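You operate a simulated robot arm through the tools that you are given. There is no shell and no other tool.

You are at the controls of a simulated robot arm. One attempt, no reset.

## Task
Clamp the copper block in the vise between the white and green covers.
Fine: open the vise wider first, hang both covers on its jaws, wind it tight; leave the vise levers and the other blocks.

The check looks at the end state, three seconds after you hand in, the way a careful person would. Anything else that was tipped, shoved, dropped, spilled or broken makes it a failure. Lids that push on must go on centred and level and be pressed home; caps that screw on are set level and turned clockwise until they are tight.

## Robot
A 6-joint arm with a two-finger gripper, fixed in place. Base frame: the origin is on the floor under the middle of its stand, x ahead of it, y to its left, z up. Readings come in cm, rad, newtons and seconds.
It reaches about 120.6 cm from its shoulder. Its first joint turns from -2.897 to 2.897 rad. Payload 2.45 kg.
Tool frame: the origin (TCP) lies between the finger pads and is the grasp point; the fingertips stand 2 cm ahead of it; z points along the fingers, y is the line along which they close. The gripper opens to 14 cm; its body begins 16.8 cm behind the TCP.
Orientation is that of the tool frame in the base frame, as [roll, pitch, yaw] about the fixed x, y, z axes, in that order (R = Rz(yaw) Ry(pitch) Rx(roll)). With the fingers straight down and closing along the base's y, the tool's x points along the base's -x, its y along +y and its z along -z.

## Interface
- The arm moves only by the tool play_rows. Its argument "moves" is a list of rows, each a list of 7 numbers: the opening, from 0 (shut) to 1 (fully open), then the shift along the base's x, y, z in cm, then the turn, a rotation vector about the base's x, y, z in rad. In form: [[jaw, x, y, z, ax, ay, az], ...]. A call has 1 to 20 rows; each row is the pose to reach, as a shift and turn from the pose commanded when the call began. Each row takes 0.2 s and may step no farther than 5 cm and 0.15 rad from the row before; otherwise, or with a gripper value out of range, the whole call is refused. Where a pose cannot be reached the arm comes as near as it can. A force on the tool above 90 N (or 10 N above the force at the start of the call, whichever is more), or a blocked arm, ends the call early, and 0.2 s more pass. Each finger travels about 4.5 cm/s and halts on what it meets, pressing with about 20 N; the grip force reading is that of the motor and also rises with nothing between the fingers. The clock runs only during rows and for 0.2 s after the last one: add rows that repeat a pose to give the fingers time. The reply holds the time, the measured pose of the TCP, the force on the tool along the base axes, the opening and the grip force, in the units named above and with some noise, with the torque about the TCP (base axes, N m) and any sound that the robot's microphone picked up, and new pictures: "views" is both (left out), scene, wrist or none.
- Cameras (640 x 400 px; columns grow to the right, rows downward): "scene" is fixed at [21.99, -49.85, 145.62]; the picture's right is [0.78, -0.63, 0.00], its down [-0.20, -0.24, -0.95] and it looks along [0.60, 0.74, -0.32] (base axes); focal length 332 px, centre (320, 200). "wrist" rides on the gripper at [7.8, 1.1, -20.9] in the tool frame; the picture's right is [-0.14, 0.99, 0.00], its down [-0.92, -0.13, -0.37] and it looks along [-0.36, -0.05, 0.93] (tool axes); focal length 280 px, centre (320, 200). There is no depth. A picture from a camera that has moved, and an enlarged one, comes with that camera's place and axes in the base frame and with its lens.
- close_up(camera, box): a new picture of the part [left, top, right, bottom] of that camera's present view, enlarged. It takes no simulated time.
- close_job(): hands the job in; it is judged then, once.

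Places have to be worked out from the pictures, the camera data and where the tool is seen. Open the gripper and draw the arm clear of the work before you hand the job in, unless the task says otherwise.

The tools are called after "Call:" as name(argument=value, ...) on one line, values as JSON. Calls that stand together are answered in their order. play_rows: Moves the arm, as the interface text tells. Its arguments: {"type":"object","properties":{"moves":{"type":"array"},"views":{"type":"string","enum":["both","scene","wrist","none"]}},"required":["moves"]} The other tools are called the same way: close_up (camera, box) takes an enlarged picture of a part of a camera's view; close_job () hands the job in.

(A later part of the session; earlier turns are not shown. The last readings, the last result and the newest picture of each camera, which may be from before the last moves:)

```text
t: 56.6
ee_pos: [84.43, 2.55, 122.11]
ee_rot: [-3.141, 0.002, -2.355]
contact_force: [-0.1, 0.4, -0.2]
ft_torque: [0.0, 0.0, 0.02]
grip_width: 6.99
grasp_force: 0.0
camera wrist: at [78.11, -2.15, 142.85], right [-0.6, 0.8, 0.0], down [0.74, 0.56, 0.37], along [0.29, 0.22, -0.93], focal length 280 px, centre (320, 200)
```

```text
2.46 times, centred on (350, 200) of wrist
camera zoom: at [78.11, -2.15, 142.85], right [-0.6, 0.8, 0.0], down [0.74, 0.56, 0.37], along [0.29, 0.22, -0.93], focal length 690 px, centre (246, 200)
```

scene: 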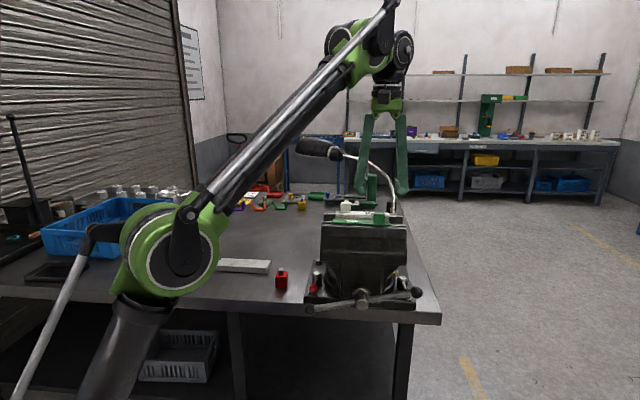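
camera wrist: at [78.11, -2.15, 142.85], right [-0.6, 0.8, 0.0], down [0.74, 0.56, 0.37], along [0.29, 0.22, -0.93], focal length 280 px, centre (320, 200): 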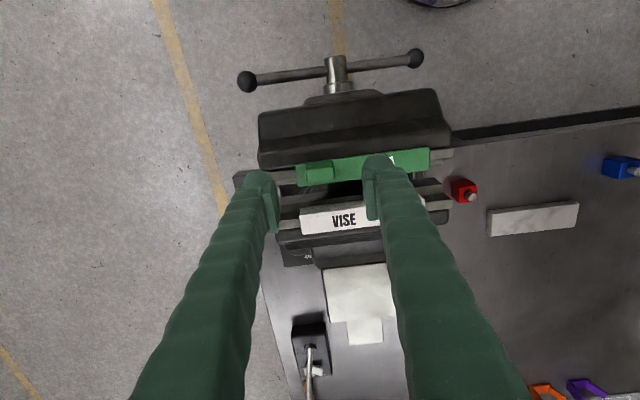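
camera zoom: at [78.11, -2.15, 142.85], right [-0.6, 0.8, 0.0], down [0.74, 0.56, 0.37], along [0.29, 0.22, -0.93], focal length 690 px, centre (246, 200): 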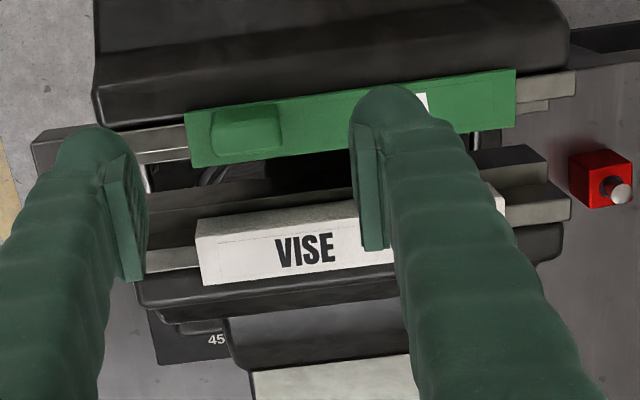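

Both covers hang on their jaws, each standing roughly 0.4 cm off its jaw face. To leave a proper slot for the block, I'll re-grip the green knob and slide that cover flush against the front jaw.

Call:
play_rows(moves=[[0.4, 0, 0, -3, 0, 0, 0], [0.38, 0, 0, -5.5, 0, 0, 0], [0.38, 0, 0, -6.75, 0, 0, 0], [0.38, 0, 0, -6.75, 0, 0, 0], [0.1, 0, 0, -6.75, 0, 0, 0], [0.1, 0, 0, -6.75, 0, 0, 0], [0.1, 0, 0, -6.75, 0, 0, 0], [0.1, 0, 0, -6.75, 0, 0, 0]], views="none")

Call:
close_up(camera="wrist", box=[340, 120, 500, 220])

```text
t: 58.4
ee_pos: [84.55, 2.69, 115.35]
ee_rot: [3.141, 0.001, -2.357]
contact_force: [1.3, 0.0, -0.3]
ft_torque: [0.0, 0.0, 0.02]
grip_width: 2.88
grasp_force: 19.6
```

```text
4.00 times, centred on (420, 170) of wrist
camera zoom: at [78.14, -2.04, 136.19], right [-0.6, 0.8, 0.0], down [0.74, 0.56, 0.37], along [0.29, 0.22, -0.93], focal length 1122 px, centre (-80, 320)
```

zoom: 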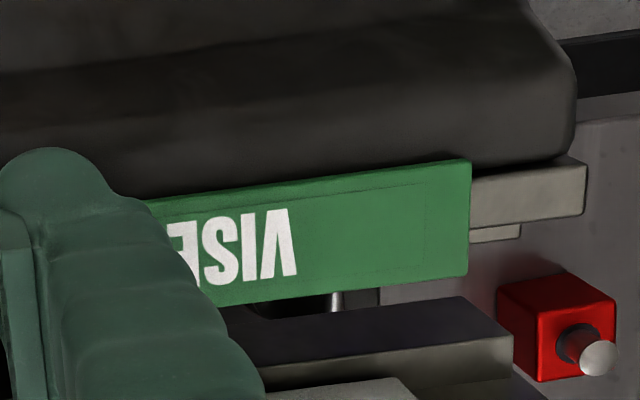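

Re-gripped with no load. Now I'll slide it toward the front jaw in small steps and read the force.

Call:
play_rows(moves=[[0.1, 0, 0, 0.05, 0, 0, 0], [0.1, -0.1, -0.1, 0.05, 0, 0, 0], [0.1, -0.2, -0.2, 0.05, 0, 0, 0], [0.1, -0.2, -0.2, 0.05, 0, 0, 0]], views="none")

```text
t: 59.4
ee_pos: [84.35, 2.46, 115.34]
ee_rot: [3.141, 0.001, -2.356]
contact_force: [0.3, -0.2, 1.0]
ft_torque: [0.02, -0.01, 0.0]
grip_width: 2.87
grasp_force: 20.1
```

No contact yet after about 0.28 cm, so I'll continue in 0.1 cm steps.

Call:
play_rows(moves=[[0.1, -0.07, -0.07, 0, 0, 0, 0], [0.1, -0.1, -0.1, 0, 0, 0, 0], [0.1, -0.1, -0.1, 0, 0, 0, 0]], views="none")

```text
t: 60.2
ee_pos: [84.24, 2.38, 115.27]
ee_rot: [-3.141, 0.002, -2.356]
contact_force: [6.3, 8.2, 0.2]
ft_torque: [0.36, -0.28, 0.0]
grip_width: 2.86
grasp_force: 19.6
```

About 10 N along n shows the green plate is flush with the front jaw face. I'll ease off slightly, release, rise, and move over to the white knob to do the same.

Call:
play_rows(moves=[[0.1, 0.03, 0.03, 0, 0, 0, 0], [0.22, 0.03, 0.03, 0, 0, 0, 0], [0.34, 0.03, 0.03, 0, 0, 0, 0], [0.4, 0.03, 0.03, 0, 0, 0, 0], [0.42, 0.03, 0.03, 2, 0, 0, 0], [0.42, 0.03, 0.03, 5, 0, 0, 0], [0.42, -0.3, 3.5, 6, 0, 0, 0], [0.42, -0.6, 8, 6, 0, 0, 0], [0.42, -0.69, 11.5, 6, 0, 0, 0], [0.42, -0.69, 11.5, 6, 0, 0, 0]], views="both")

Call:
close_up(camera="wrist", box=[160, 110, 400, 250])

Call:
close_up(camera="scene", box=[310, 180, 430, 260])

```text
t: 62.4
ee_pos: [83.49, 13.71, 121.48]
ee_rot: [3.141, 0.002, -2.355]
contact_force: [-0.8, -0.1, -0.4]
ft_torque: [0.02, 0.0, 0.03]
grip_width: 5.87
grasp_force: 0.0
camera wrist: at [77.14, 8.94, 142.31], right [-0.6, 0.8, 0.0], down [0.74, 0.56, 0.37], along [0.29, 0.22, -0.93], focal length 280 px, centre (320, 200)
```

scene: 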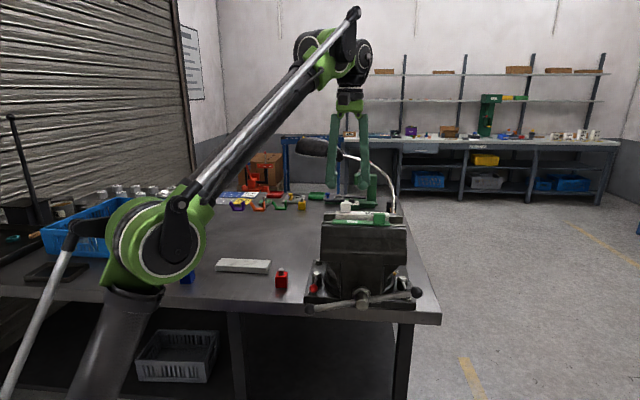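
wrist: 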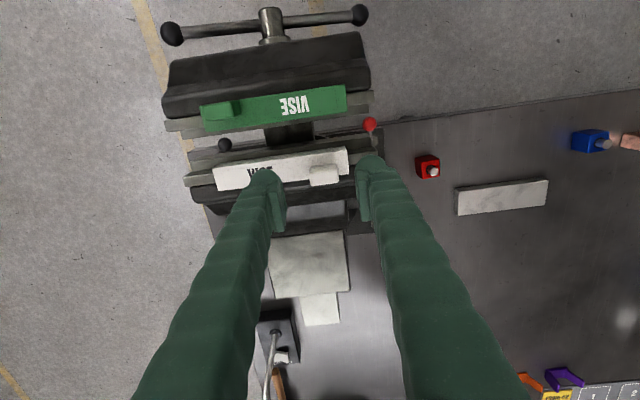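

```text
2.67 times, centred on (280, 180) of wrist
camera zoom: at [77.14, 8.94, 142.31], right [-0.6, 0.8, 0.0], down [0.74, 0.56, 0.37], along [0.29, 0.22, -0.93], focal length 748 px, centre (427, 253)
```

zoom: 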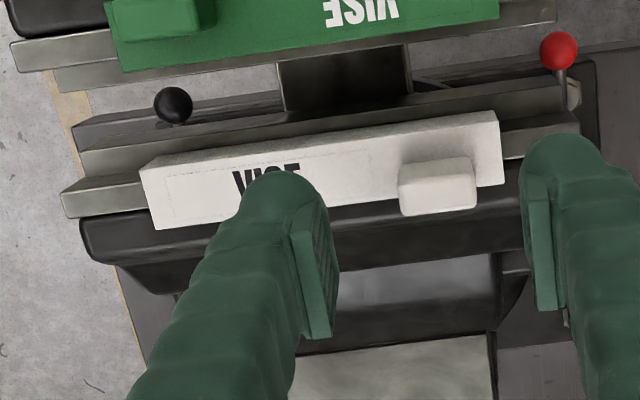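

```text
5.00 times, centred on (370, 220) of scene
camera zoom: at [21.99, -49.85, 145.62], right [0.78, -0.63, 0.0], down [-0.2, -0.24, -0.95], along [0.6, 0.74, -0.32], focal length 1658 px, centre (70, 100)
```

zoom: 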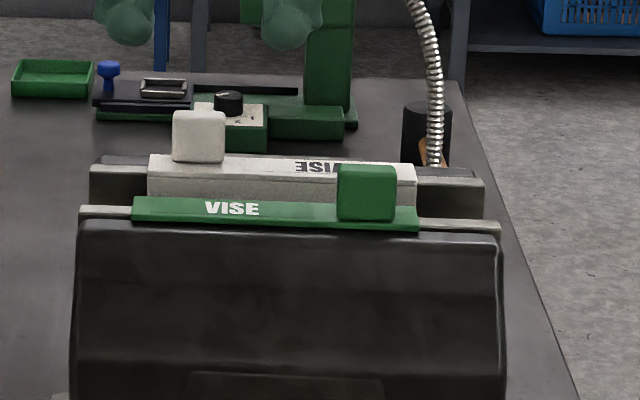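

The green cover now sits flush. The white knob is at n≈69.0, u≈49.0; I'll shift onto it, descend and re-grip.

Call:
play_rows(moves=[[0.4, -0.02, 0.4, -2.5, 0, 0, 0], [0.38, -0.02, 0.4, -5, 0, 0, 0], [0.38, -0.02, 0.4, -6.0, 0, 0, 0], [0.38, -0.02, 0.4, -6.0, 0, 0, 0], [0.1, -0.02, 0.4, -6.0, 0, 0, 0], [0.1, -0.02, 0.4, -6.0, 0, 0, 0], [0.1, -0.02, 0.4, -6.0, 0, 0, 0], [0.1, -0.02, 0.4, -6.0, 0, 0, 0]], views="none")

Call:
close_up(camera="wrist", box=[160, 110, 400, 250])

```text
t: 64.2
ee_pos: [83.64, 14.31, 115.59]
ee_rot: [3.141, 0.002, -2.357]
contact_force: [0.3, 0.2, 0.0]
ft_torque: [0.01, 0.0, 0.02]
grip_width: 2.87
grasp_force: 19.8
```

```text
2.67 times, centred on (280, 180) of wrist
camera zoom: at [77.19, 9.46, 136.4], right [-0.6, 0.8, 0.0], down [0.74, 0.56, 0.37], along [0.29, 0.22, -0.93], focal length 748 px, centre (427, 253)
```

zoom: 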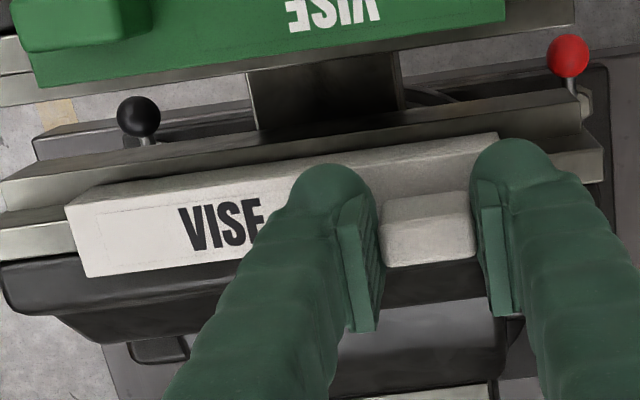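

The white knob is gripped. I'll slide it toward the rear jaw in small steps until the plate meets the face.

Call:
play_rows(moves=[[0.1, 0.08, 0.08, 0, 0, 0, 0], [0.1, 0.16, 0.16, 0, 0, 0, 0], [0.1, 0.16, 0.16, 0, 0, 0, 0]], views="none")

```text
t: 65.0
ee_pos: [83.56, 14.29, 115.62]
ee_rot: [3.141, 0.001, -2.356]
contact_force: [-5.6, -5.4, -1.9]
ft_torque: [-0.2, 0.2, -0.01]
grip_width: 2.85
grasp_force: 20.3
```

About 8 N along -n shows the white plate has met the rear face. I'll ease off, release and rise to look straight into the gap.

Call:
play_rows(moves=[[0.1, -0.03, -0.03, 0, 0, 0, 0], [0.22, -0.03, -0.03, 0, 0, 0, 0], [0.34, -0.03, -0.03, 0, 0, 0, 0], [0.4, -0.03, -0.03, 0, 0, 0, 0], [0.5, -0.03, -0.03, 2, 0, 0, 0], [0.8, -0.03, -0.03, 5, 0, 0, 0], [1, 0.5, -2.5, 7, 0, 0, 0], [1, 0.5, -6.5, 7, 0, 0, 0], [1, 0.5, -6.5, 7, 0, 0, 0]], views="both")

Call:
close_up(camera="wrist", box=[220, 90, 420, 220])

Call:
close_up(camera="scene", box=[310, 180, 430, 260])

```text
t: 67.0
ee_pos: [84.37, 7.79, 122.4]
ee_rot: [-3.141, 0.002, -2.358]
contact_force: [0.1, -0.3, 0.0]
ft_torque: [-0.03, -0.03, 0.0]
grip_width: 13.99
grasp_force: 0.0
camera wrist: at [77.87, 3.05, 143.22], right [-0.6, 0.8, 0.0], down [0.74, 0.56, 0.37], along [0.29, 0.22, -0.93], focal length 280 px, centre (320, 200)
```

scene: 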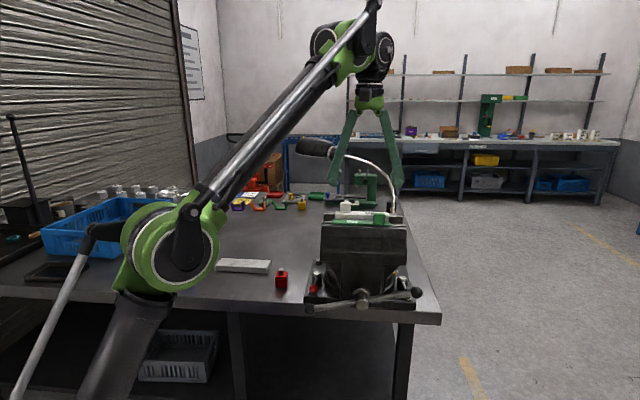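
wrist: 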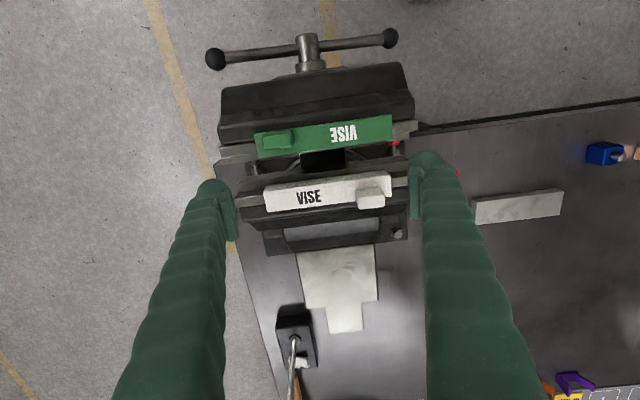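

```text
3.08 times, centred on (320, 155) of wrist
camera zoom: at [77.87, 3.05, 143.22], right [-0.6, 0.8, 0.0], down [0.74, 0.56, 0.37], along [0.29, 0.22, -0.93], focal length 863 px, centre (320, 338)
```

zoom: 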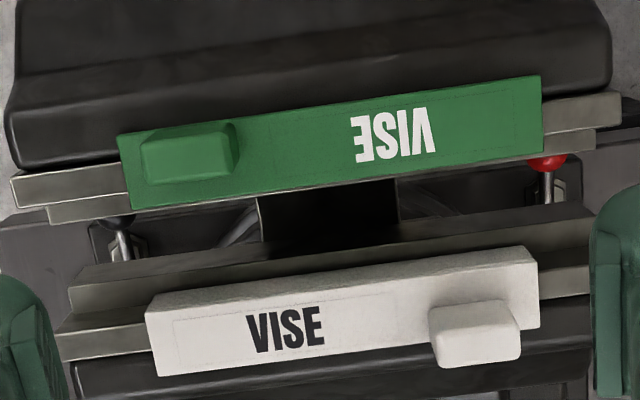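

```text
5.00 times, centred on (370, 220) of scene
camera zoom: at [21.99, -49.85, 145.62], right [0.78, -0.63, 0.0], down [-0.2, -0.24, -0.95], along [0.6, 0.74, -0.32], focal length 1658 px, centre (70, 100)
```

zoom: 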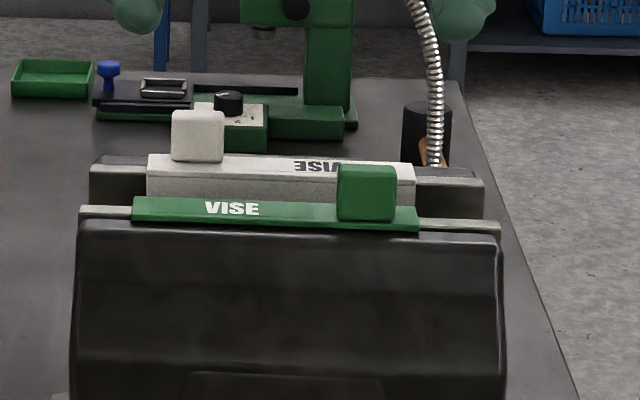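

From above, the slot between the covers is about 3.9 cm but the ledges are 2.35 cm apart, leaving little support for the 2.9 cm block. I'll close the vise by about two-thirds of a turn first, so I'm going back to the handle with the fingers closed and pitched horizontally.

Call:
play_rows(moves=[[0.6, -3.4, -3.4, 0.5, 0, 0, 0], [0, -6.8, -6.8, 0.5, 0, 0, 0], [0, -10.2, -10.2, 0.5, 0, 0, 0], [0, -13.6, -13.6, 0.5, 0.099, -0.099, 0], [0, -17.0, -17.0, 0.5, 0.198, -0.198, 0], [0, -17.7, -17.7, 0, 0.297, -0.297, 0], [0, -17.1, -18.3, -2.2, 0.396, -0.396, 0], [0, -16.5, -18.9, -4.4, 0.495, -0.495, 0], [0, -15.9, -19.5, -6.6, 0.594, -0.594, 0], [0, -15.3, -20.1, -8.8, 0.693, -0.693, 0], [0, -14.7, -20.7, -11, 0.792, -0.792, 0], [0, -14.1, -21.3, -13.2, 0.891, -0.891, 0], [0, -13.5, -21.9, -15.4, 0.99, -0.99, 0], [0, -12.9, -22.5, -17.6, 1.075, -1.075, 0], [0, -12.5, -22.9, -19.4, 1.1107, -1.1107, 0], [0, -12.5, -22.9, -19.4, 1.1107, -1.1107, 0]], views="both")

```text
t: 70.4
ee_pos: [71.76, -15.16, 103.0]
ee_rot: [0.098, 1.569, 0.884]
contact_force: [-0.2, -0.5, -0.2]
ft_torque: [0.0, 0.0, -0.03]
grip_width: 0.01
grasp_force: 20.1
camera wrist: at [55.99, -29.14, 95.07], right [-0.7, 0.7, 0.14], down [-0.17, -0.35, 0.92], along [0.69, 0.62, 0.37], focal length 280 px, centre (320, 200)
```

scene: 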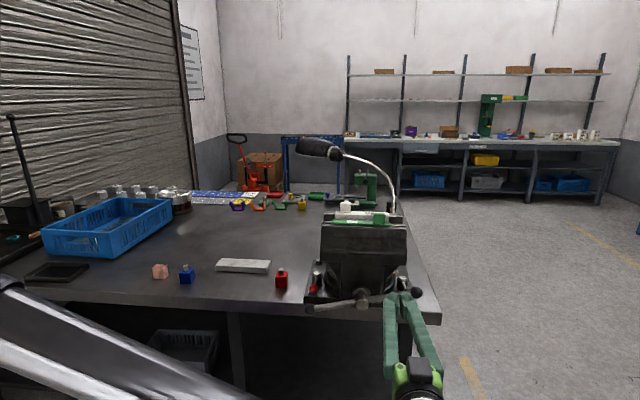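
wrist: 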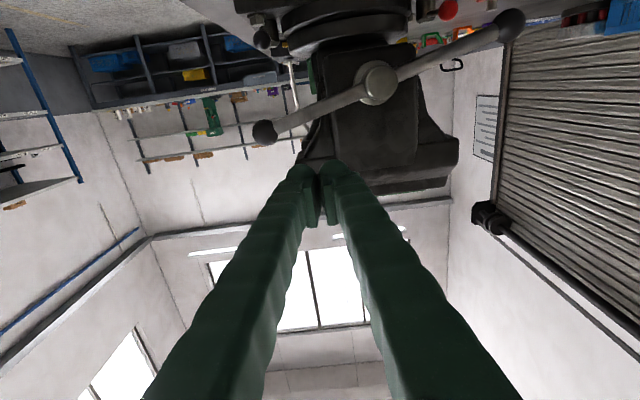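

The stick position is right: above the right arm of the bar with the hub well visible. I'll go in, then sweep clockwise about 0.65 turn to close the gap by roughly 0.35 cm.

Call:
play_rows(moves=[[0, 2.6, 2.6, 0, 0, 0, 0], [0, 5.2, 5.2, 0, 0, 0, 0], [0, 7.71, 7.71, 0, 0, 0, 0], [0, 8.08, 7.37, -2.44, 0, 0, 0], [0, 8.82, 6.66, -4.88, 0, 0, 0], [0, 9.05, 6.45, -7.51, 0, 0, 0], [0, 8.76, 6.76, -10.13, 0, 0, 0], [0, 7.97, 7.59, -12.52, 0, 0, 0], [0, 6.74, 8.84, -14.51, 0, 0, 0], [0, 5.18, 10.42, -15.94, 0, 0, 0], [0, 3.4, 12.24, -16.7, 0, 0, 0], [0, 1.53, 14.13, -16.72, 0, 0, 0], [0, -0.26, 15.94, -16.01, 0, 0, 0], [0, -1.84, 17.56, -14.62, 0, 0, 0], [0, -3.1, 18.84, -12.66, 0, 0, 0], [0, -3.91, 19.67, -10.28, 0, 0, 0], [0, -4.23, 20.03, -7.67, 0, 0, 0], [0, -4.03, 19.85, -5.03, 0, 0, 0], [0, -3.49, 19.33, -2.99, 0, 0, 0]], views="both")

Call:
close_up(camera="scene", box=[310, 180, 430, 260])

```text
t: 74.4
ee_pos: [68.06, 4.4, 99.94]
ee_rot: [-2.961, 1.57, -2.175]
contact_force: [-1.6, 0.5, -4.0]
ft_torque: [0.06, 0.08, -0.02]
grip_width: 0.01
grasp_force: 19.7
camera wrist: at [52.57, -9.63, 92.15], right [-0.7, 0.7, 0.14], down [-0.17, -0.35, 0.92], along [0.69, 0.62, 0.37], focal length 280 px, centre (320, 200)
```

scene: 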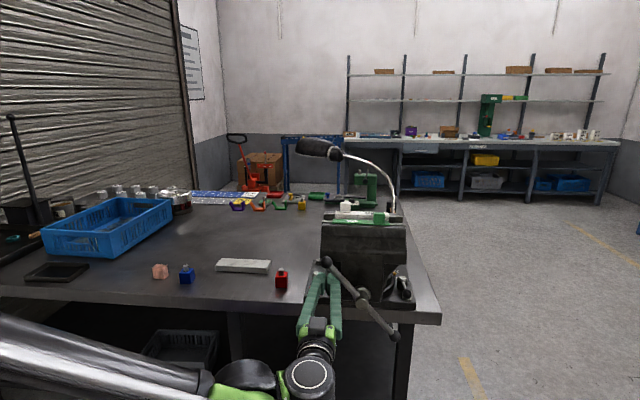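
wrist: 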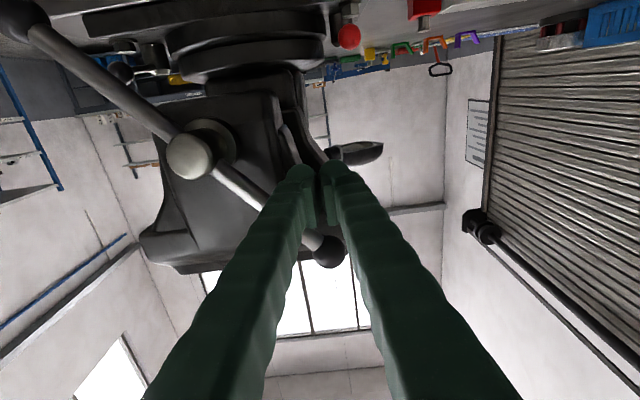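

```text
5.00 times, centred on (370, 220) of scene
camera zoom: at [21.99, -49.85, 145.62], right [0.78, -0.63, 0.0], down [-0.2, -0.24, -0.95], along [0.6, 0.74, -0.32], focal length 1658 px, centre (70, 100)
```

zoom: 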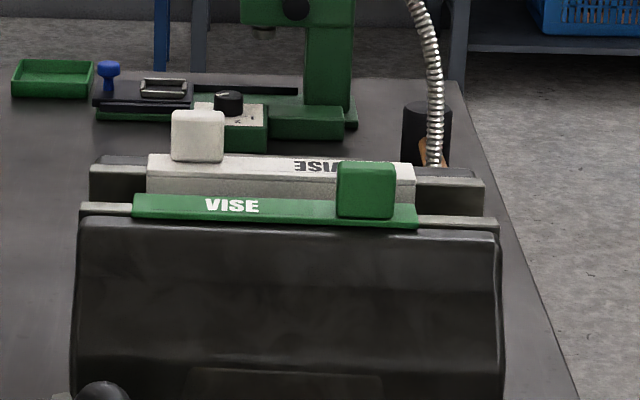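

The gap closed by about 0.38 cm and the green cover moved along with its jaw. Now I'll back out, turn the fingers down, and travel to the copper block.

Call:
play_rows(moves=[[0, -3.4, -3.4, 0, 0, 0, 0], [0, -6.8, -6.8, 0, 0, 0, 0], [0, -8.7, -8.7, 1, 0, 0, 0], [0, -9.5, -7, 5.4, -0.099, 0.099, 0], [0, -9.8, -5, 9.8, -0.198, 0.198, 0], [0, -10, -2, 13.6, -0.297, 0.297, 0], [0, -10.5, 1.6, 16.8, -0.396, 0.396, 0], [0, -11, 5.6, 19.5, -0.495, 0.495, 0], [0, -11.5, 10.2, 21, -0.594, 0.594, 0], [0, -12.2, 15, 22, -0.693, 0.693, 0], [0, -12.9, 19.8, 22, -0.792, 0.792, 0], [0.2, -13.6, 24.6, 22, -0.891, 0.891, 0], [0.4, -14.3, 29.4, 22, -0.99, 0.99, 0], [0.5, -15, 34.2, 22, -1.089, 1.089, 0], [0.5, -15.8, 39, 22, -1.1107, 1.1107, 0], [0.5, -16.7, 43.8, 22, -1.1107, 1.1107, 0], [0.5, -17.8, 48.5, 21, -1.1107, 1.1107, 0], [0.5, -19, 53, 19.5, -1.1107, 1.1107, 0], [0.5, -20.2, 57.3, 17.5, -1.1107, 1.1107, 0], [0.5, -21.5, 61.3, 15, -1.1107, 1.1107, 0]], views="both")

Call:
close_up(camera="scene", box=[310, 180, 430, 260])

```text
t: 75.7
ee_pos: [66.04, -4.23, 113.91]
ee_rot: [3.14, 1.243, -2.355]
contact_force: [0.2, 0.1, 0.4]
ft_torque: [-0.07, 0.01, -0.05]
grip_width: 0.0
grasp_force: 19.9
stopped in row 6: the arm was blocked; the commanded pose is now the measured one
camera wrist: at [49.41, -19.28, 113.16], right [-0.67, 0.73, 0.13], down [0.06, -0.13, 0.99], along [0.74, 0.67, 0.05], focal length 280 px, centre (320, 200)
```

scene: 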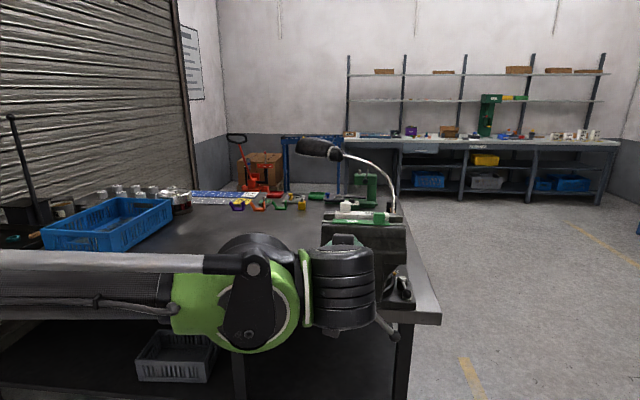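
wrist: 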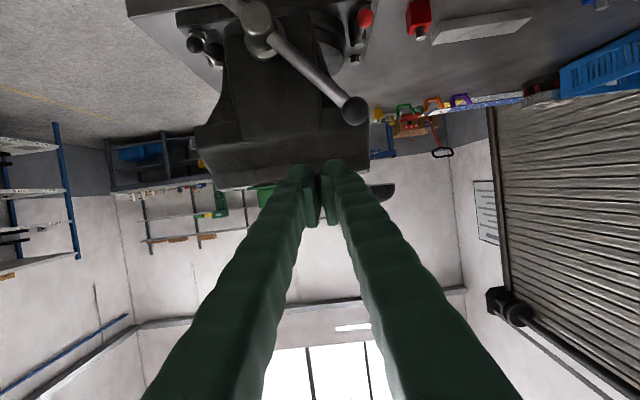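

```text
5.00 times, centred on (370, 220) of scene
camera zoom: at [21.99, -49.85, 145.62], right [0.78, -0.63, 0.0], down [-0.2, -0.24, -0.95], along [0.6, 0.74, -0.32], focal length 1658 px, centre (70, 100)
```

zoom: 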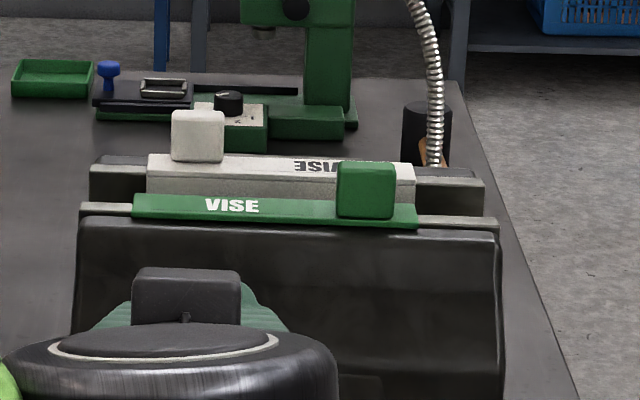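

The arm was blocked in mid-air (no contact force, nothing disturbed), probably because that pose folds it too close to its base. I'll finish unpitching here while rising, as I did the first time.

Call:
play_rows(moves=[[0, 0.3, -0.5, 2, -0.05, 0.05, 0], [0, 0.5, -1, 4, -0.14, 0.14, 0], [0, 0.5, -1, 6, -0.24, 0.24, 0], [0, 0.5, -1, 7, -0.34, 0.34, 0], [0, 0.5, 0, 8, -0.44, 0.44, 0], [0, 0.5, 2, 8, -0.54, 0.54, 0], [0, 0.5, 4, 8, -0.64, 0.64, 0], [0, 0.5, 6, 8, -0.74, 0.74, 0], [0, 0.5, 8, 8, -0.84, 0.84, 0], [0, 0.5, 9, 8, -0.879, 0.879, 0], [0, 0.5, 9, 8, -0.879, 0.879, 0]], views="both")

```text
t: 78.1
ee_pos: [66.42, 4.75, 121.76]
ee_rot: [3.137, -0.002, -2.356]
contact_force: [-0.4, 0.4, 0.6]
ft_torque: [0.01, 0.03, 0.02]
grip_width: 0.0
grasp_force: 19.2
camera wrist: at [60.13, 0.1, 142.6], right [-0.6, 0.8, 0.0], down [0.74, 0.56, 0.37], along [0.29, 0.22, -0.93], focal length 280 px, centre (320, 200)
```

scene: 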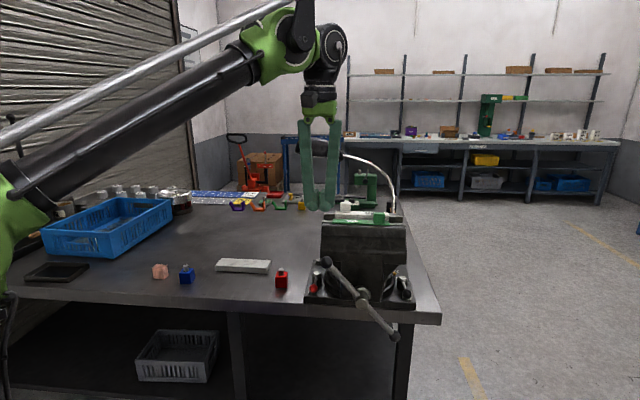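
wrist: 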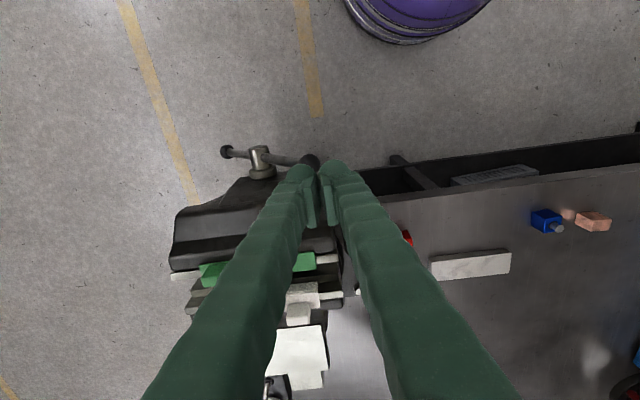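

The fingers point down again. I'll travel to hover above the copper block (about x=44.5, y=70.3) and look.

Call:
play_rows(moves=[[0, -1.46, 4.37, -0.6, 0, 0, 0], [0, -2.92, 8.74, -1.2, 0, 0, 0], [0, -4.38, 13.1, -1.8, 0, 0, 0], [0.2, -5.84, 17.5, -2.4, 0, 0, 0], [0.4, -7.3, 21.85, -3, 0, 0, 0], [0.6, -8.76, 26.2, -3.6, 0, 0, 0], [0.6, -10.2, 30.6, -4.2, 0, 0, 0], [0.6, -11.7, 35, -4.8, 0, 0, 0], [0.6, -13.1, 39.3, -5.4, 0, 0, 0], [0.6, -14.6, 43.7, -6, 0, 0, 0], [0.6, -16.1, 48.1, -6.6, 0, 0, 0], [0.6, -17.5, 52.4, -7.2, 0, 0, 0], [0.6, -19, 56.8, -7.8, 0, 0, 0], [0.6, -20.4, 61.2, -8.4, 0, 0, 0], [0.6, -21.9, 65.5, -9, 0, 0, 0], [0.6, -21.9, 65.5, -13.5, 0, 0, 0], [0.6, -21.9, 65.5, -18, 0, 0, 0], [0.6, -21.9, 65.5, -23, 0, 0, 0], [0.6, -21.9, 65.5, -25, 0, 0, 0], [0.6, -21.9, 65.5, -25, 0, 0, 0]], views="both")

Call:
close_up(camera="wrist", box=[220, 100, 420, 225])

Call:
close_up(camera="scene", box=[130, 230, 220, 290])

```text
t: 82.3
ee_pos: [44.49, 70.59, 96.97]
ee_rot: [3.137, -0.003, -2.356]
contact_force: [-0.1, -0.3, 0.0]
ft_torque: [0.01, 0.01, 0.01]
grip_width: 8.42
grasp_force: 0.1
camera wrist: at [38.22, 65.77, 117.74], right [-0.6, 0.8, 0.0], down [0.74, 0.56, 0.37], along [0.29, 0.22, -0.93], focal length 280 px, centre (320, 200)
```

scene: 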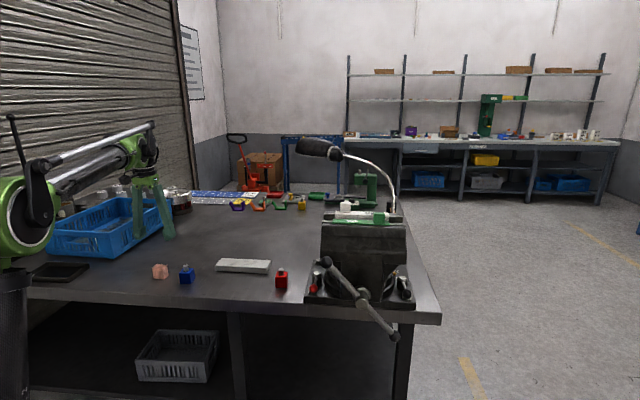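
wrist: 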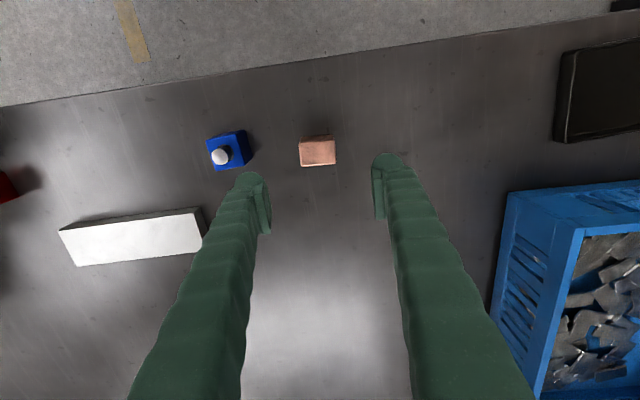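

```text
3.20 times, centred on (320, 162) of wrist
camera zoom: at [38.22, 65.77, 117.74], right [-0.6, 0.8, 0.0], down [0.74, 0.56, 0.37], along [0.29, 0.22, -0.93], focal length 897 px, centre (320, 320)
```

zoom: 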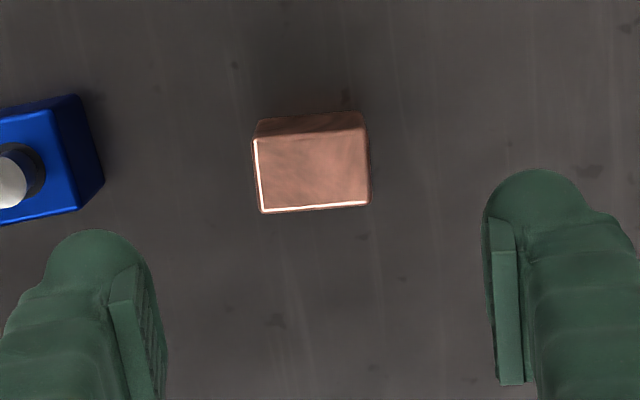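

```text
6.67 times, centred on (175, 260) of scene
camera zoom: at [21.99, -49.85, 145.62], right [0.78, -0.63, 0.0], down [-0.2, -0.24, -0.95], along [0.6, 0.74, -0.32], focal length 2211 px, centre (1287, -200)
```

zoom: 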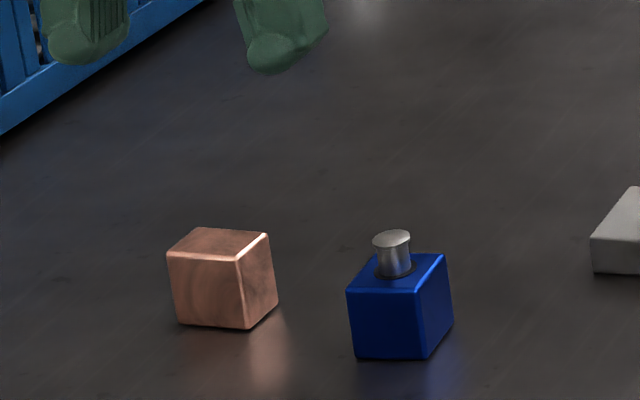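

The block's top centre is at n≈80.5, u≈-18.3, with a tiny yaw that the pads will straighten. I'll shift over it and descend to z≈88 for a check.

Call:
play_rows(moves=[[0.6, -0.2, -0.35, -2, 0, 0, 0], [0.55, -0.45, -0.72, -5, 0, 0, 0], [0.5, -0.45, -0.72, -8, 0, 0, 0], [0.5, -0.45, -0.72, -9, 0, 0, 0], [0.5, -0.45, -0.72, -9, 0, 0, 0]], views="none")

Call:
close_up(camera="wrist", box=[240, 120, 400, 220])

Call:
close_up(camera="scene", box=[130, 230, 220, 290])

```text
t: 83.5
ee_pos: [44.07, 69.73, 87.93]
ee_rot: [3.138, 0.0, -2.355]
contact_force: [0.0, 0.8, 0.2]
ft_torque: [0.04, -0.01, -0.01]
grip_width: 7.01
grasp_force: 0.1
```

```text
4.00 times, centred on (320, 170) of wrist
camera zoom: at [37.75, 64.96, 108.68], right [-0.6, 0.8, 0.0], down [0.74, 0.56, 0.37], along [0.29, 0.22, -0.93], focal length 1122 px, centre (320, 320)
```

zoom: 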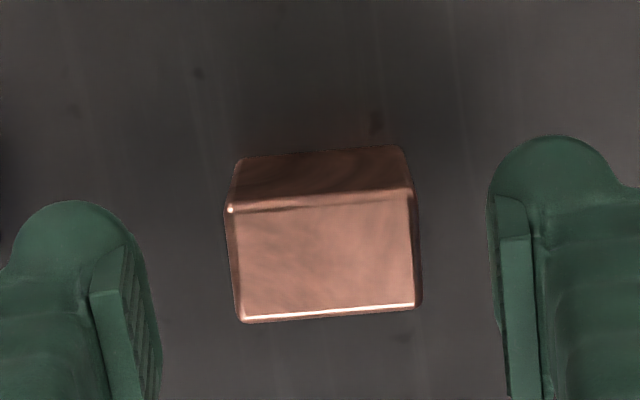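

```text
6.67 times, centred on (175, 260) of scene
camera zoom: at [21.99, -49.85, 145.62], right [0.78, -0.63, 0.0], down [-0.2, -0.24, -0.95], along [0.6, 0.74, -0.32], focal length 2211 px, centre (1287, -200)
```

zoom: 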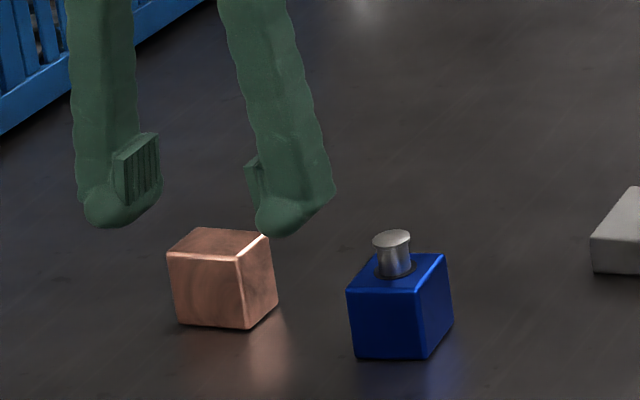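

TCP and block centres agree within 0.1 cm, and the block top looks to be near z≈85. I'll descend 4 cm around the block and check before closing.

Call:
play_rows(moves=[[0.5, 0.0, 0.05, -1.5, 0, 0, 0], [0.47, 0.0, 0.05, -3, 0, 0, 0], [0.45, 0.0, 0.05, -4, 0, 0, 0], [0.45, 0.0, 0.05, -4, 0, 0, 0]], views="none")

Call:
close_up(camera="wrist", box=[240, 120, 400, 220])

Call:
close_up(camera="scene", box=[130, 230, 220, 290])

```text
t: 84.5
ee_pos: [44.21, 69.54, 83.81]
ee_rot: [3.14, -0.002, -2.355]
contact_force: [-0.1, -0.8, 0.6]
ft_torque: [-0.01, -0.05, 0.0]
grip_width: 6.28
grasp_force: 0.0
```

```text
4.00 times, centred on (320, 170) of wrist
camera zoom: at [37.81, 64.82, 104.66], right [-0.6, 0.8, 0.0], down [0.74, 0.56, 0.37], along [0.29, 0.22, -0.93], focal length 1122 px, centre (320, 320)
```

zoom: 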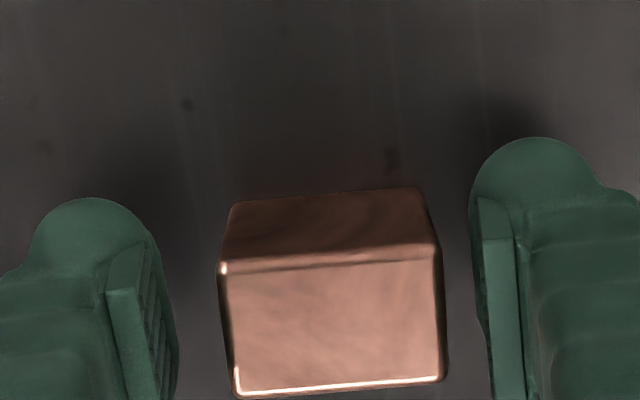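

```text
6.67 times, centred on (175, 260) of scene
camera zoom: at [21.99, -49.85, 145.62], right [0.78, -0.63, 0.0], down [-0.2, -0.24, -0.95], along [0.6, 0.74, -0.32], focal length 2211 px, centre (1287, -200)
```

zoom: 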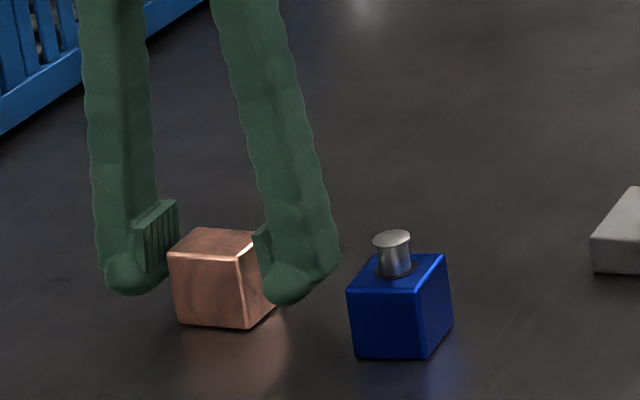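

The tips are about 0.6 cm above the table on both sides of the block. I'll raise 0.3 cm and close on it.

Call:
play_rows(moves=[[0.45, 0, 0, 0.3, 0, 0, 0], [0.3, 0, 0, 0.3, 0, 0, 0], [0.2, 0, 0, 0.3, 0, 0, 0], [0.2, 0, 0, 0.3, 0, 0, 0], [0.2, 0, 0, 0.3, 0, 0, 0], [0.2, 0, 0, 0.3, 0, 0, 0]], views="none")

Call:
close_up(camera="wrist", box=[240, 140, 400, 240])

Call:
close_up(camera="scene", box=[130, 230, 220, 290])

```text
t: 85.9
ee_pos: [44.01, 69.75, 84.12]
ee_rot: [3.139, -0.001, -2.357]
contact_force: [-2.1, 0.9, 1.3]
ft_torque: [0.01, 0.04, -0.07]
grip_width: 4.33
grasp_force: 19.9
```

```text
4.00 times, centred on (320, 190) of wrist
camera zoom: at [37.77, 64.87, 105.01], right [-0.6, 0.8, 0.0], down [0.74, 0.56, 0.37], along [0.29, 0.22, -0.93], focal length 1122 px, centre (320, 240)
```

zoom: 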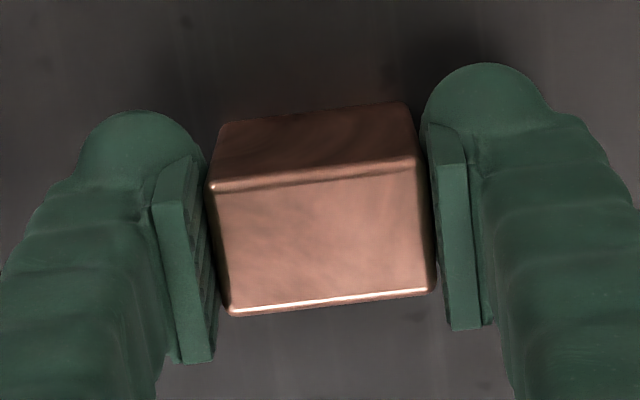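

```text
6.67 times, centred on (175, 260) of scene
camera zoom: at [21.99, -49.85, 145.62], right [0.78, -0.63, 0.0], down [-0.2, -0.24, -0.95], along [0.6, 0.74, -0.32], focal length 2211 px, centre (1287, -200)
```

zoom: 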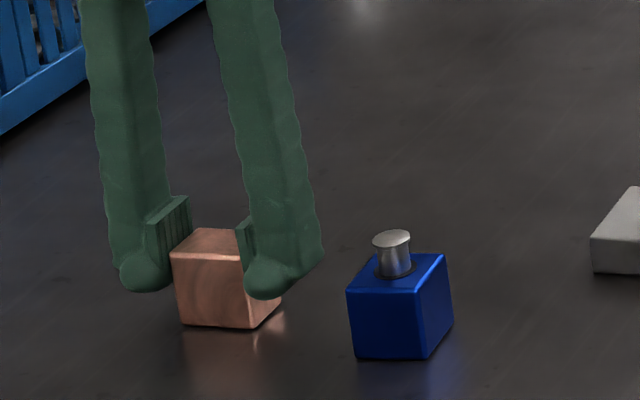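

The block is held square (4.33 cm). I'll lift it and carry it to above the slot between the covers (n≈65.4, u≈53.5, z≈121).

Call:
play_rows(moves=[[0.2, 0, 0, 4.5, 0, 0, 0], [0.2, 0, 0, 9.3, 0, 0, 0], [0.2, 1, -1.5, 13.8, 0, 0, 0], [0.2, 2.8, -4.3, 17.3, 0, 0, 0], [0.2, 4.9, -7.5, 20.4, 0, 0, 0], [0.2, 7.1, -10.9, 23, 0, 0, 0], [0.2, 9.4, -14.4, 25.4, 0, 0, 0], [0.2, 11.8, -18, 27.5, 0, 0, 0], [0.2, 14.2, -21.7, 29.5, 0, 0, 0], [0.2, 16.6, -25.4, 31.5, 0, 0, 0], [0.2, 19, -29.1, 33.5, 0, 0, 0], [0.2, 21.4, -32.8, 35.3, 0, 0, 0], [0.2, 23.9, -36.6, 36.9, 0, 0, 0], [0.2, 26.5, -40.5, 37, 0, 0, 0], [0.2, 29.1, -44.5, 37, 0, 0, 0], [0.2, 31.7, -48.5, 37, 0, 0, 0], [0.2, 34.3, -52.5, 37, 0, 0, 0], [0.2, 36.9, -56.4, 37, 0, 0, 0], [0.2, 38.8, -59.3, 37, 0, 0, 0], [0.2, 40.06, -61.3, 37, 0, 0, 0]], views="both")

Call:
close_up(camera="wrist", box=[220, 110, 420, 235])

Call:
close_up(camera="scene", box=[310, 160, 430, 240])

```text
t: 90.1
ee_pos: [84.12, 8.43, 121.18]
ee_rot: [3.138, -0.001, -2.357]
contact_force: [0.2, 0.5, -5.2]
ft_torque: [-0.05, -0.06, 0.02]
grip_width: 4.32
grasp_force: 20.3
camera wrist: at [77.77, 3.7, 141.93], right [-0.6, 0.8, 0.0], down [0.74, 0.56, 0.37], along [0.29, 0.22, -0.93], focal length 280 px, centre (320, 200)
```

scene: 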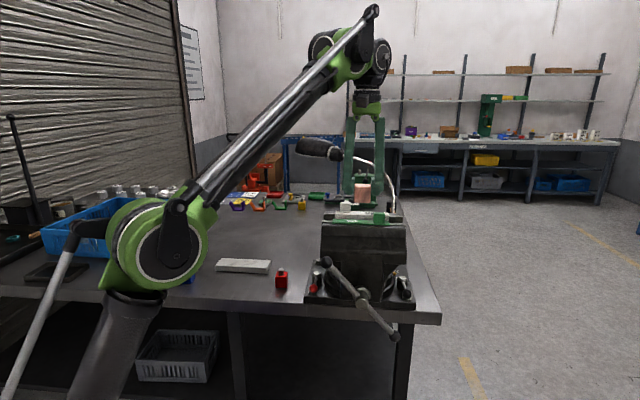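
wrist: 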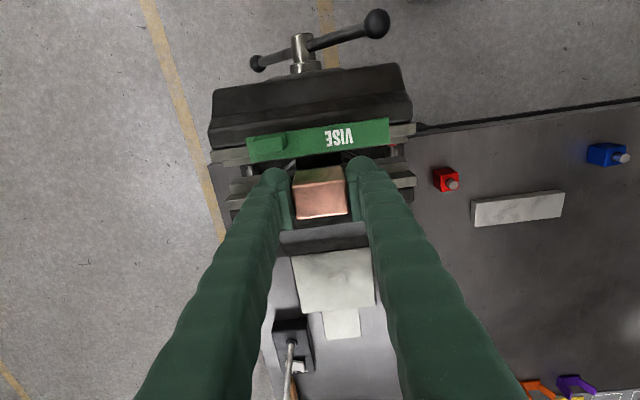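

```text
3.20 times, centred on (320, 172) of wrist
camera zoom: at [77.77, 3.7, 141.93], right [-0.6, 0.8, 0.0], down [0.74, 0.56, 0.37], along [0.29, 0.22, -0.93], focal length 897 px, centre (320, 288)
```

zoom: 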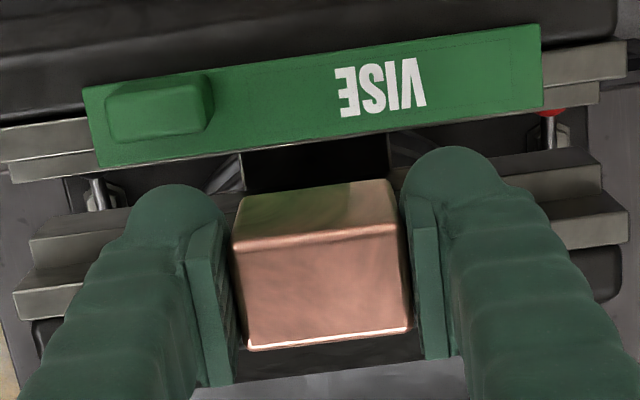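

```text
5.00 times, centred on (370, 200) of scene
camera zoom: at [21.99, -49.85, 145.62], right [0.78, -0.63, 0.0], down [-0.2, -0.24, -0.95], along [0.6, 0.74, -0.32], focal length 1658 px, centre (70, 200)
```

zoom: 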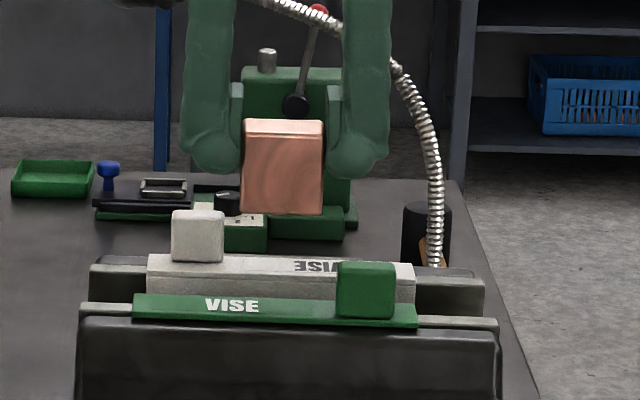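

The block weighs about 0.5 kg and sits centred at n≈65.4. The green plate's face is at 63.56 and the white's at about 67.1, so I'll trim 0.1 cm forward, lower to just above the slot and look again.

Call:
play_rows(moves=[[0.2, -0.07, -0.07, -1.5, 0, 0, 0], [0.2, -0.07, -0.07, -3, 0, 0, 0], [0.2, -0.07, -0.07, -4.5, 0, 0, 0], [0.2, -0.07, -0.07, -4.5, 0, 0, 0]], views="none")

Call:
close_up(camera="wrist", box=[220, 110, 420, 235])

Call:
close_up(camera="scene", box=[330, 180, 410, 235])

```text
t: 91.1
ee_pos: [84.02, 8.23, 116.53]
ee_rot: [3.138, -0.003, -2.357]
contact_force: [-0.2, 0.5, -5.2]
ft_torque: [-0.02, 0.0, 0.01]
grip_width: 4.31
grasp_force: 19.8
```

```text
3.20 times, centred on (320, 172) of wrist
camera zoom: at [77.72, 3.53, 137.38], right [-0.6, 0.8, 0.0], down [0.74, 0.56, 0.37], along [0.29, 0.22, -0.93], focal length 897 px, centre (320, 288)
```

zoom: 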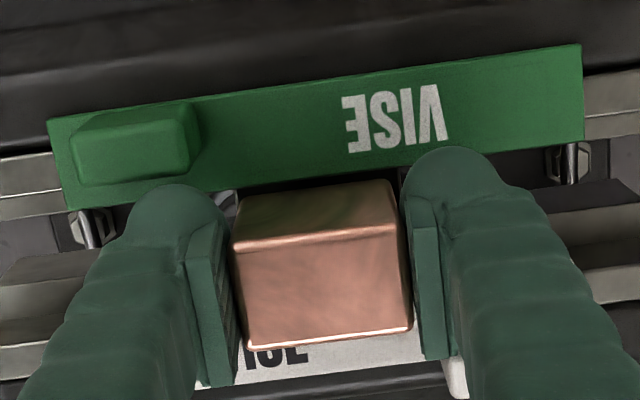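

```text
7.27 times, centred on (370, 208) of scene
camera zoom: at [21.99, -49.85, 145.62], right [0.78, -0.63, 0.0], down [-0.2, -0.24, -0.95], along [0.6, 0.74, -0.32], focal length 2412 px, centre (-44, 146)
```

zoom: 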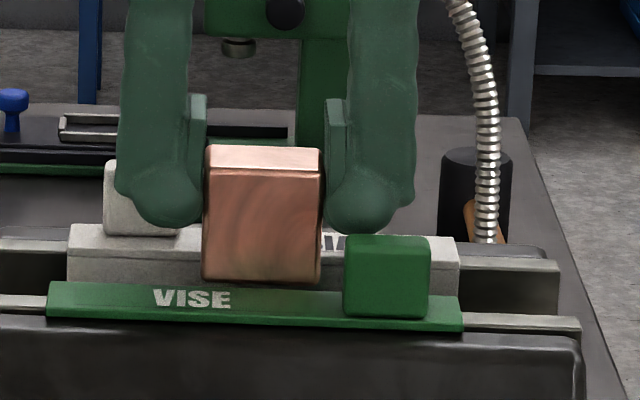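

The block bottom is just above the slot with about 0.3 cm clear on the green side. I'll lower it about 1 cm into the slot and check the force for any rubbing.

Call:
play_rows(moves=[[0.2, 0, 0, -0.5, 0, 0, 0], [0.2, 0, 0, -1.0, 0, 0, 0], [0.2, 0, 0, -1.5, 0, 0, 0], [0.2, 0, 0, -1.5, 0, 0, 0]], views="none")

Call:
close_up(camera="wrist", box=[220, 110, 420, 235])

Call:
close_up(camera="scene", box=[330, 180, 410, 235])

```text
t: 92.1
ee_pos: [84.16, 8.27, 115.03]
ee_rot: [3.138, 0.0, -2.357]
contact_force: [-1.0, -0.5, -5.4]
ft_torque: [-0.03, 0.0, -0.01]
grip_width: 4.32
grasp_force: 19.7
```

```text
3.20 times, centred on (320, 172) of wrist
camera zoom: at [77.77, 3.54, 135.96], right [-0.6, 0.8, 0.0], down [0.74, 0.56, 0.37], along [0.29, 0.22, -0.93], focal length 897 px, centre (320, 288)
```

zoom: 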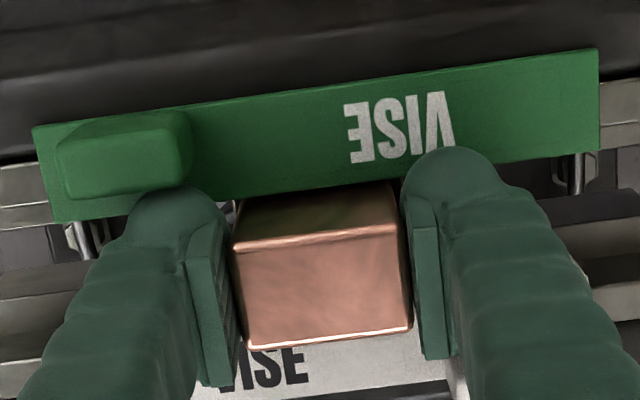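

```text
7.27 times, centred on (370, 208) of scene
camera zoom: at [21.99, -49.85, 145.62], right [0.78, -0.63, 0.0], down [-0.2, -0.24, -0.95], along [0.6, 0.74, -0.32], focal length 2412 px, centre (-44, 146)
```

zoom: 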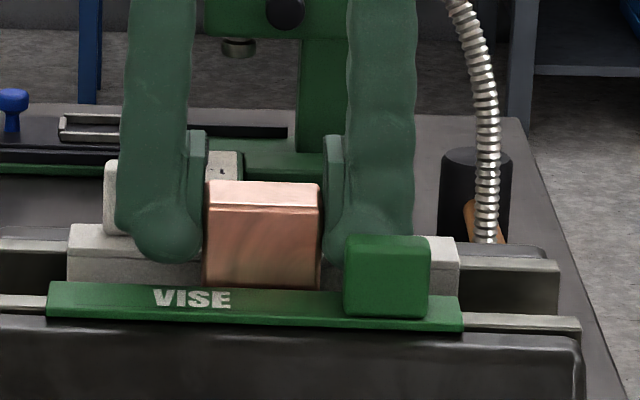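

No rubbing (only the block's weight). I'll keep lowering to z≈113 with the fingers entering the slot, watching the force.

Call:
play_rows(moves=[[0.2, 0, 0, -0.5, 0, 0, 0], [0.2, 0, 0, -1.0, 0, 0, 0], [0.2, 0, 0, -1.5, 0, 0, 0], [0.2, 0, 0, -1.9, 0, 0, 0], [0.2, 0, 0, -1.9, 0, 0, 0]], views="none")

Call:
close_up(camera="wrist", box=[220, 110, 420, 235])

Call:
close_up(camera="scene", box=[330, 180, 410, 235])

```text
t: 92.9
ee_pos: [84.14, 8.19, 114.2]
ee_rot: [-3.14, 0.003, -2.355]
contact_force: [11.1, 2.6, 42.0]
ft_torque: [-0.28, 0.37, 0.17]
grip_width: 4.32
grasp_force: 20.2
stopped in row 3: the force on the tool passed its limit at 111 N (the readings are from after the stop); the commanded pose is now the measured one
```

```text
3.20 times, centred on (320, 172) of wrist
camera zoom: at [77.55, 3.52, 135.01], right [-0.6, 0.8, 0.0], down [0.74, 0.56, 0.37], along [0.3, 0.22, -0.93], focal length 897 px, centre (320, 288)
```

zoom: 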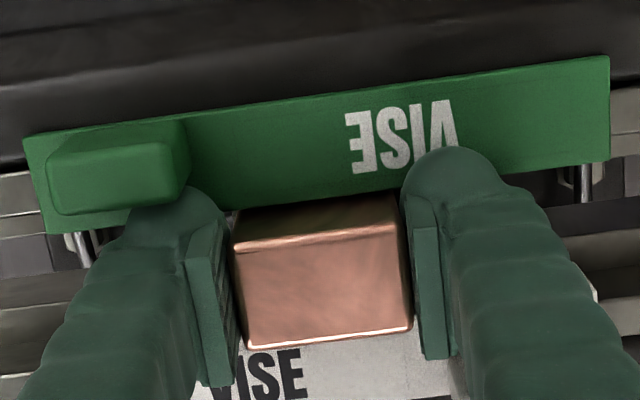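

```text
7.27 times, centred on (370, 208) of scene
camera zoom: at [21.99, -49.85, 145.62], right [0.78, -0.63, 0.0], down [-0.2, -0.24, -0.95], along [0.6, 0.74, -0.32], focal length 2412 px, centre (-44, 146)
```

zoom: 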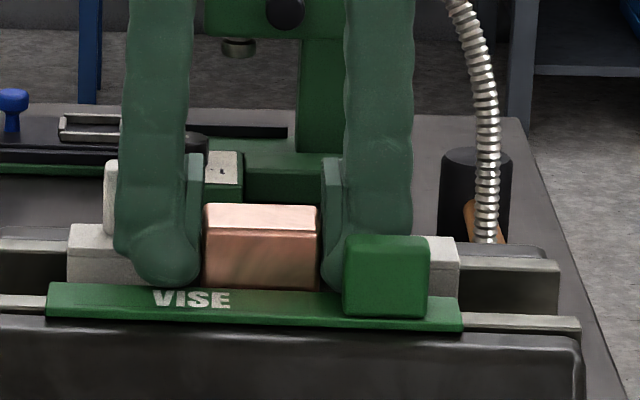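

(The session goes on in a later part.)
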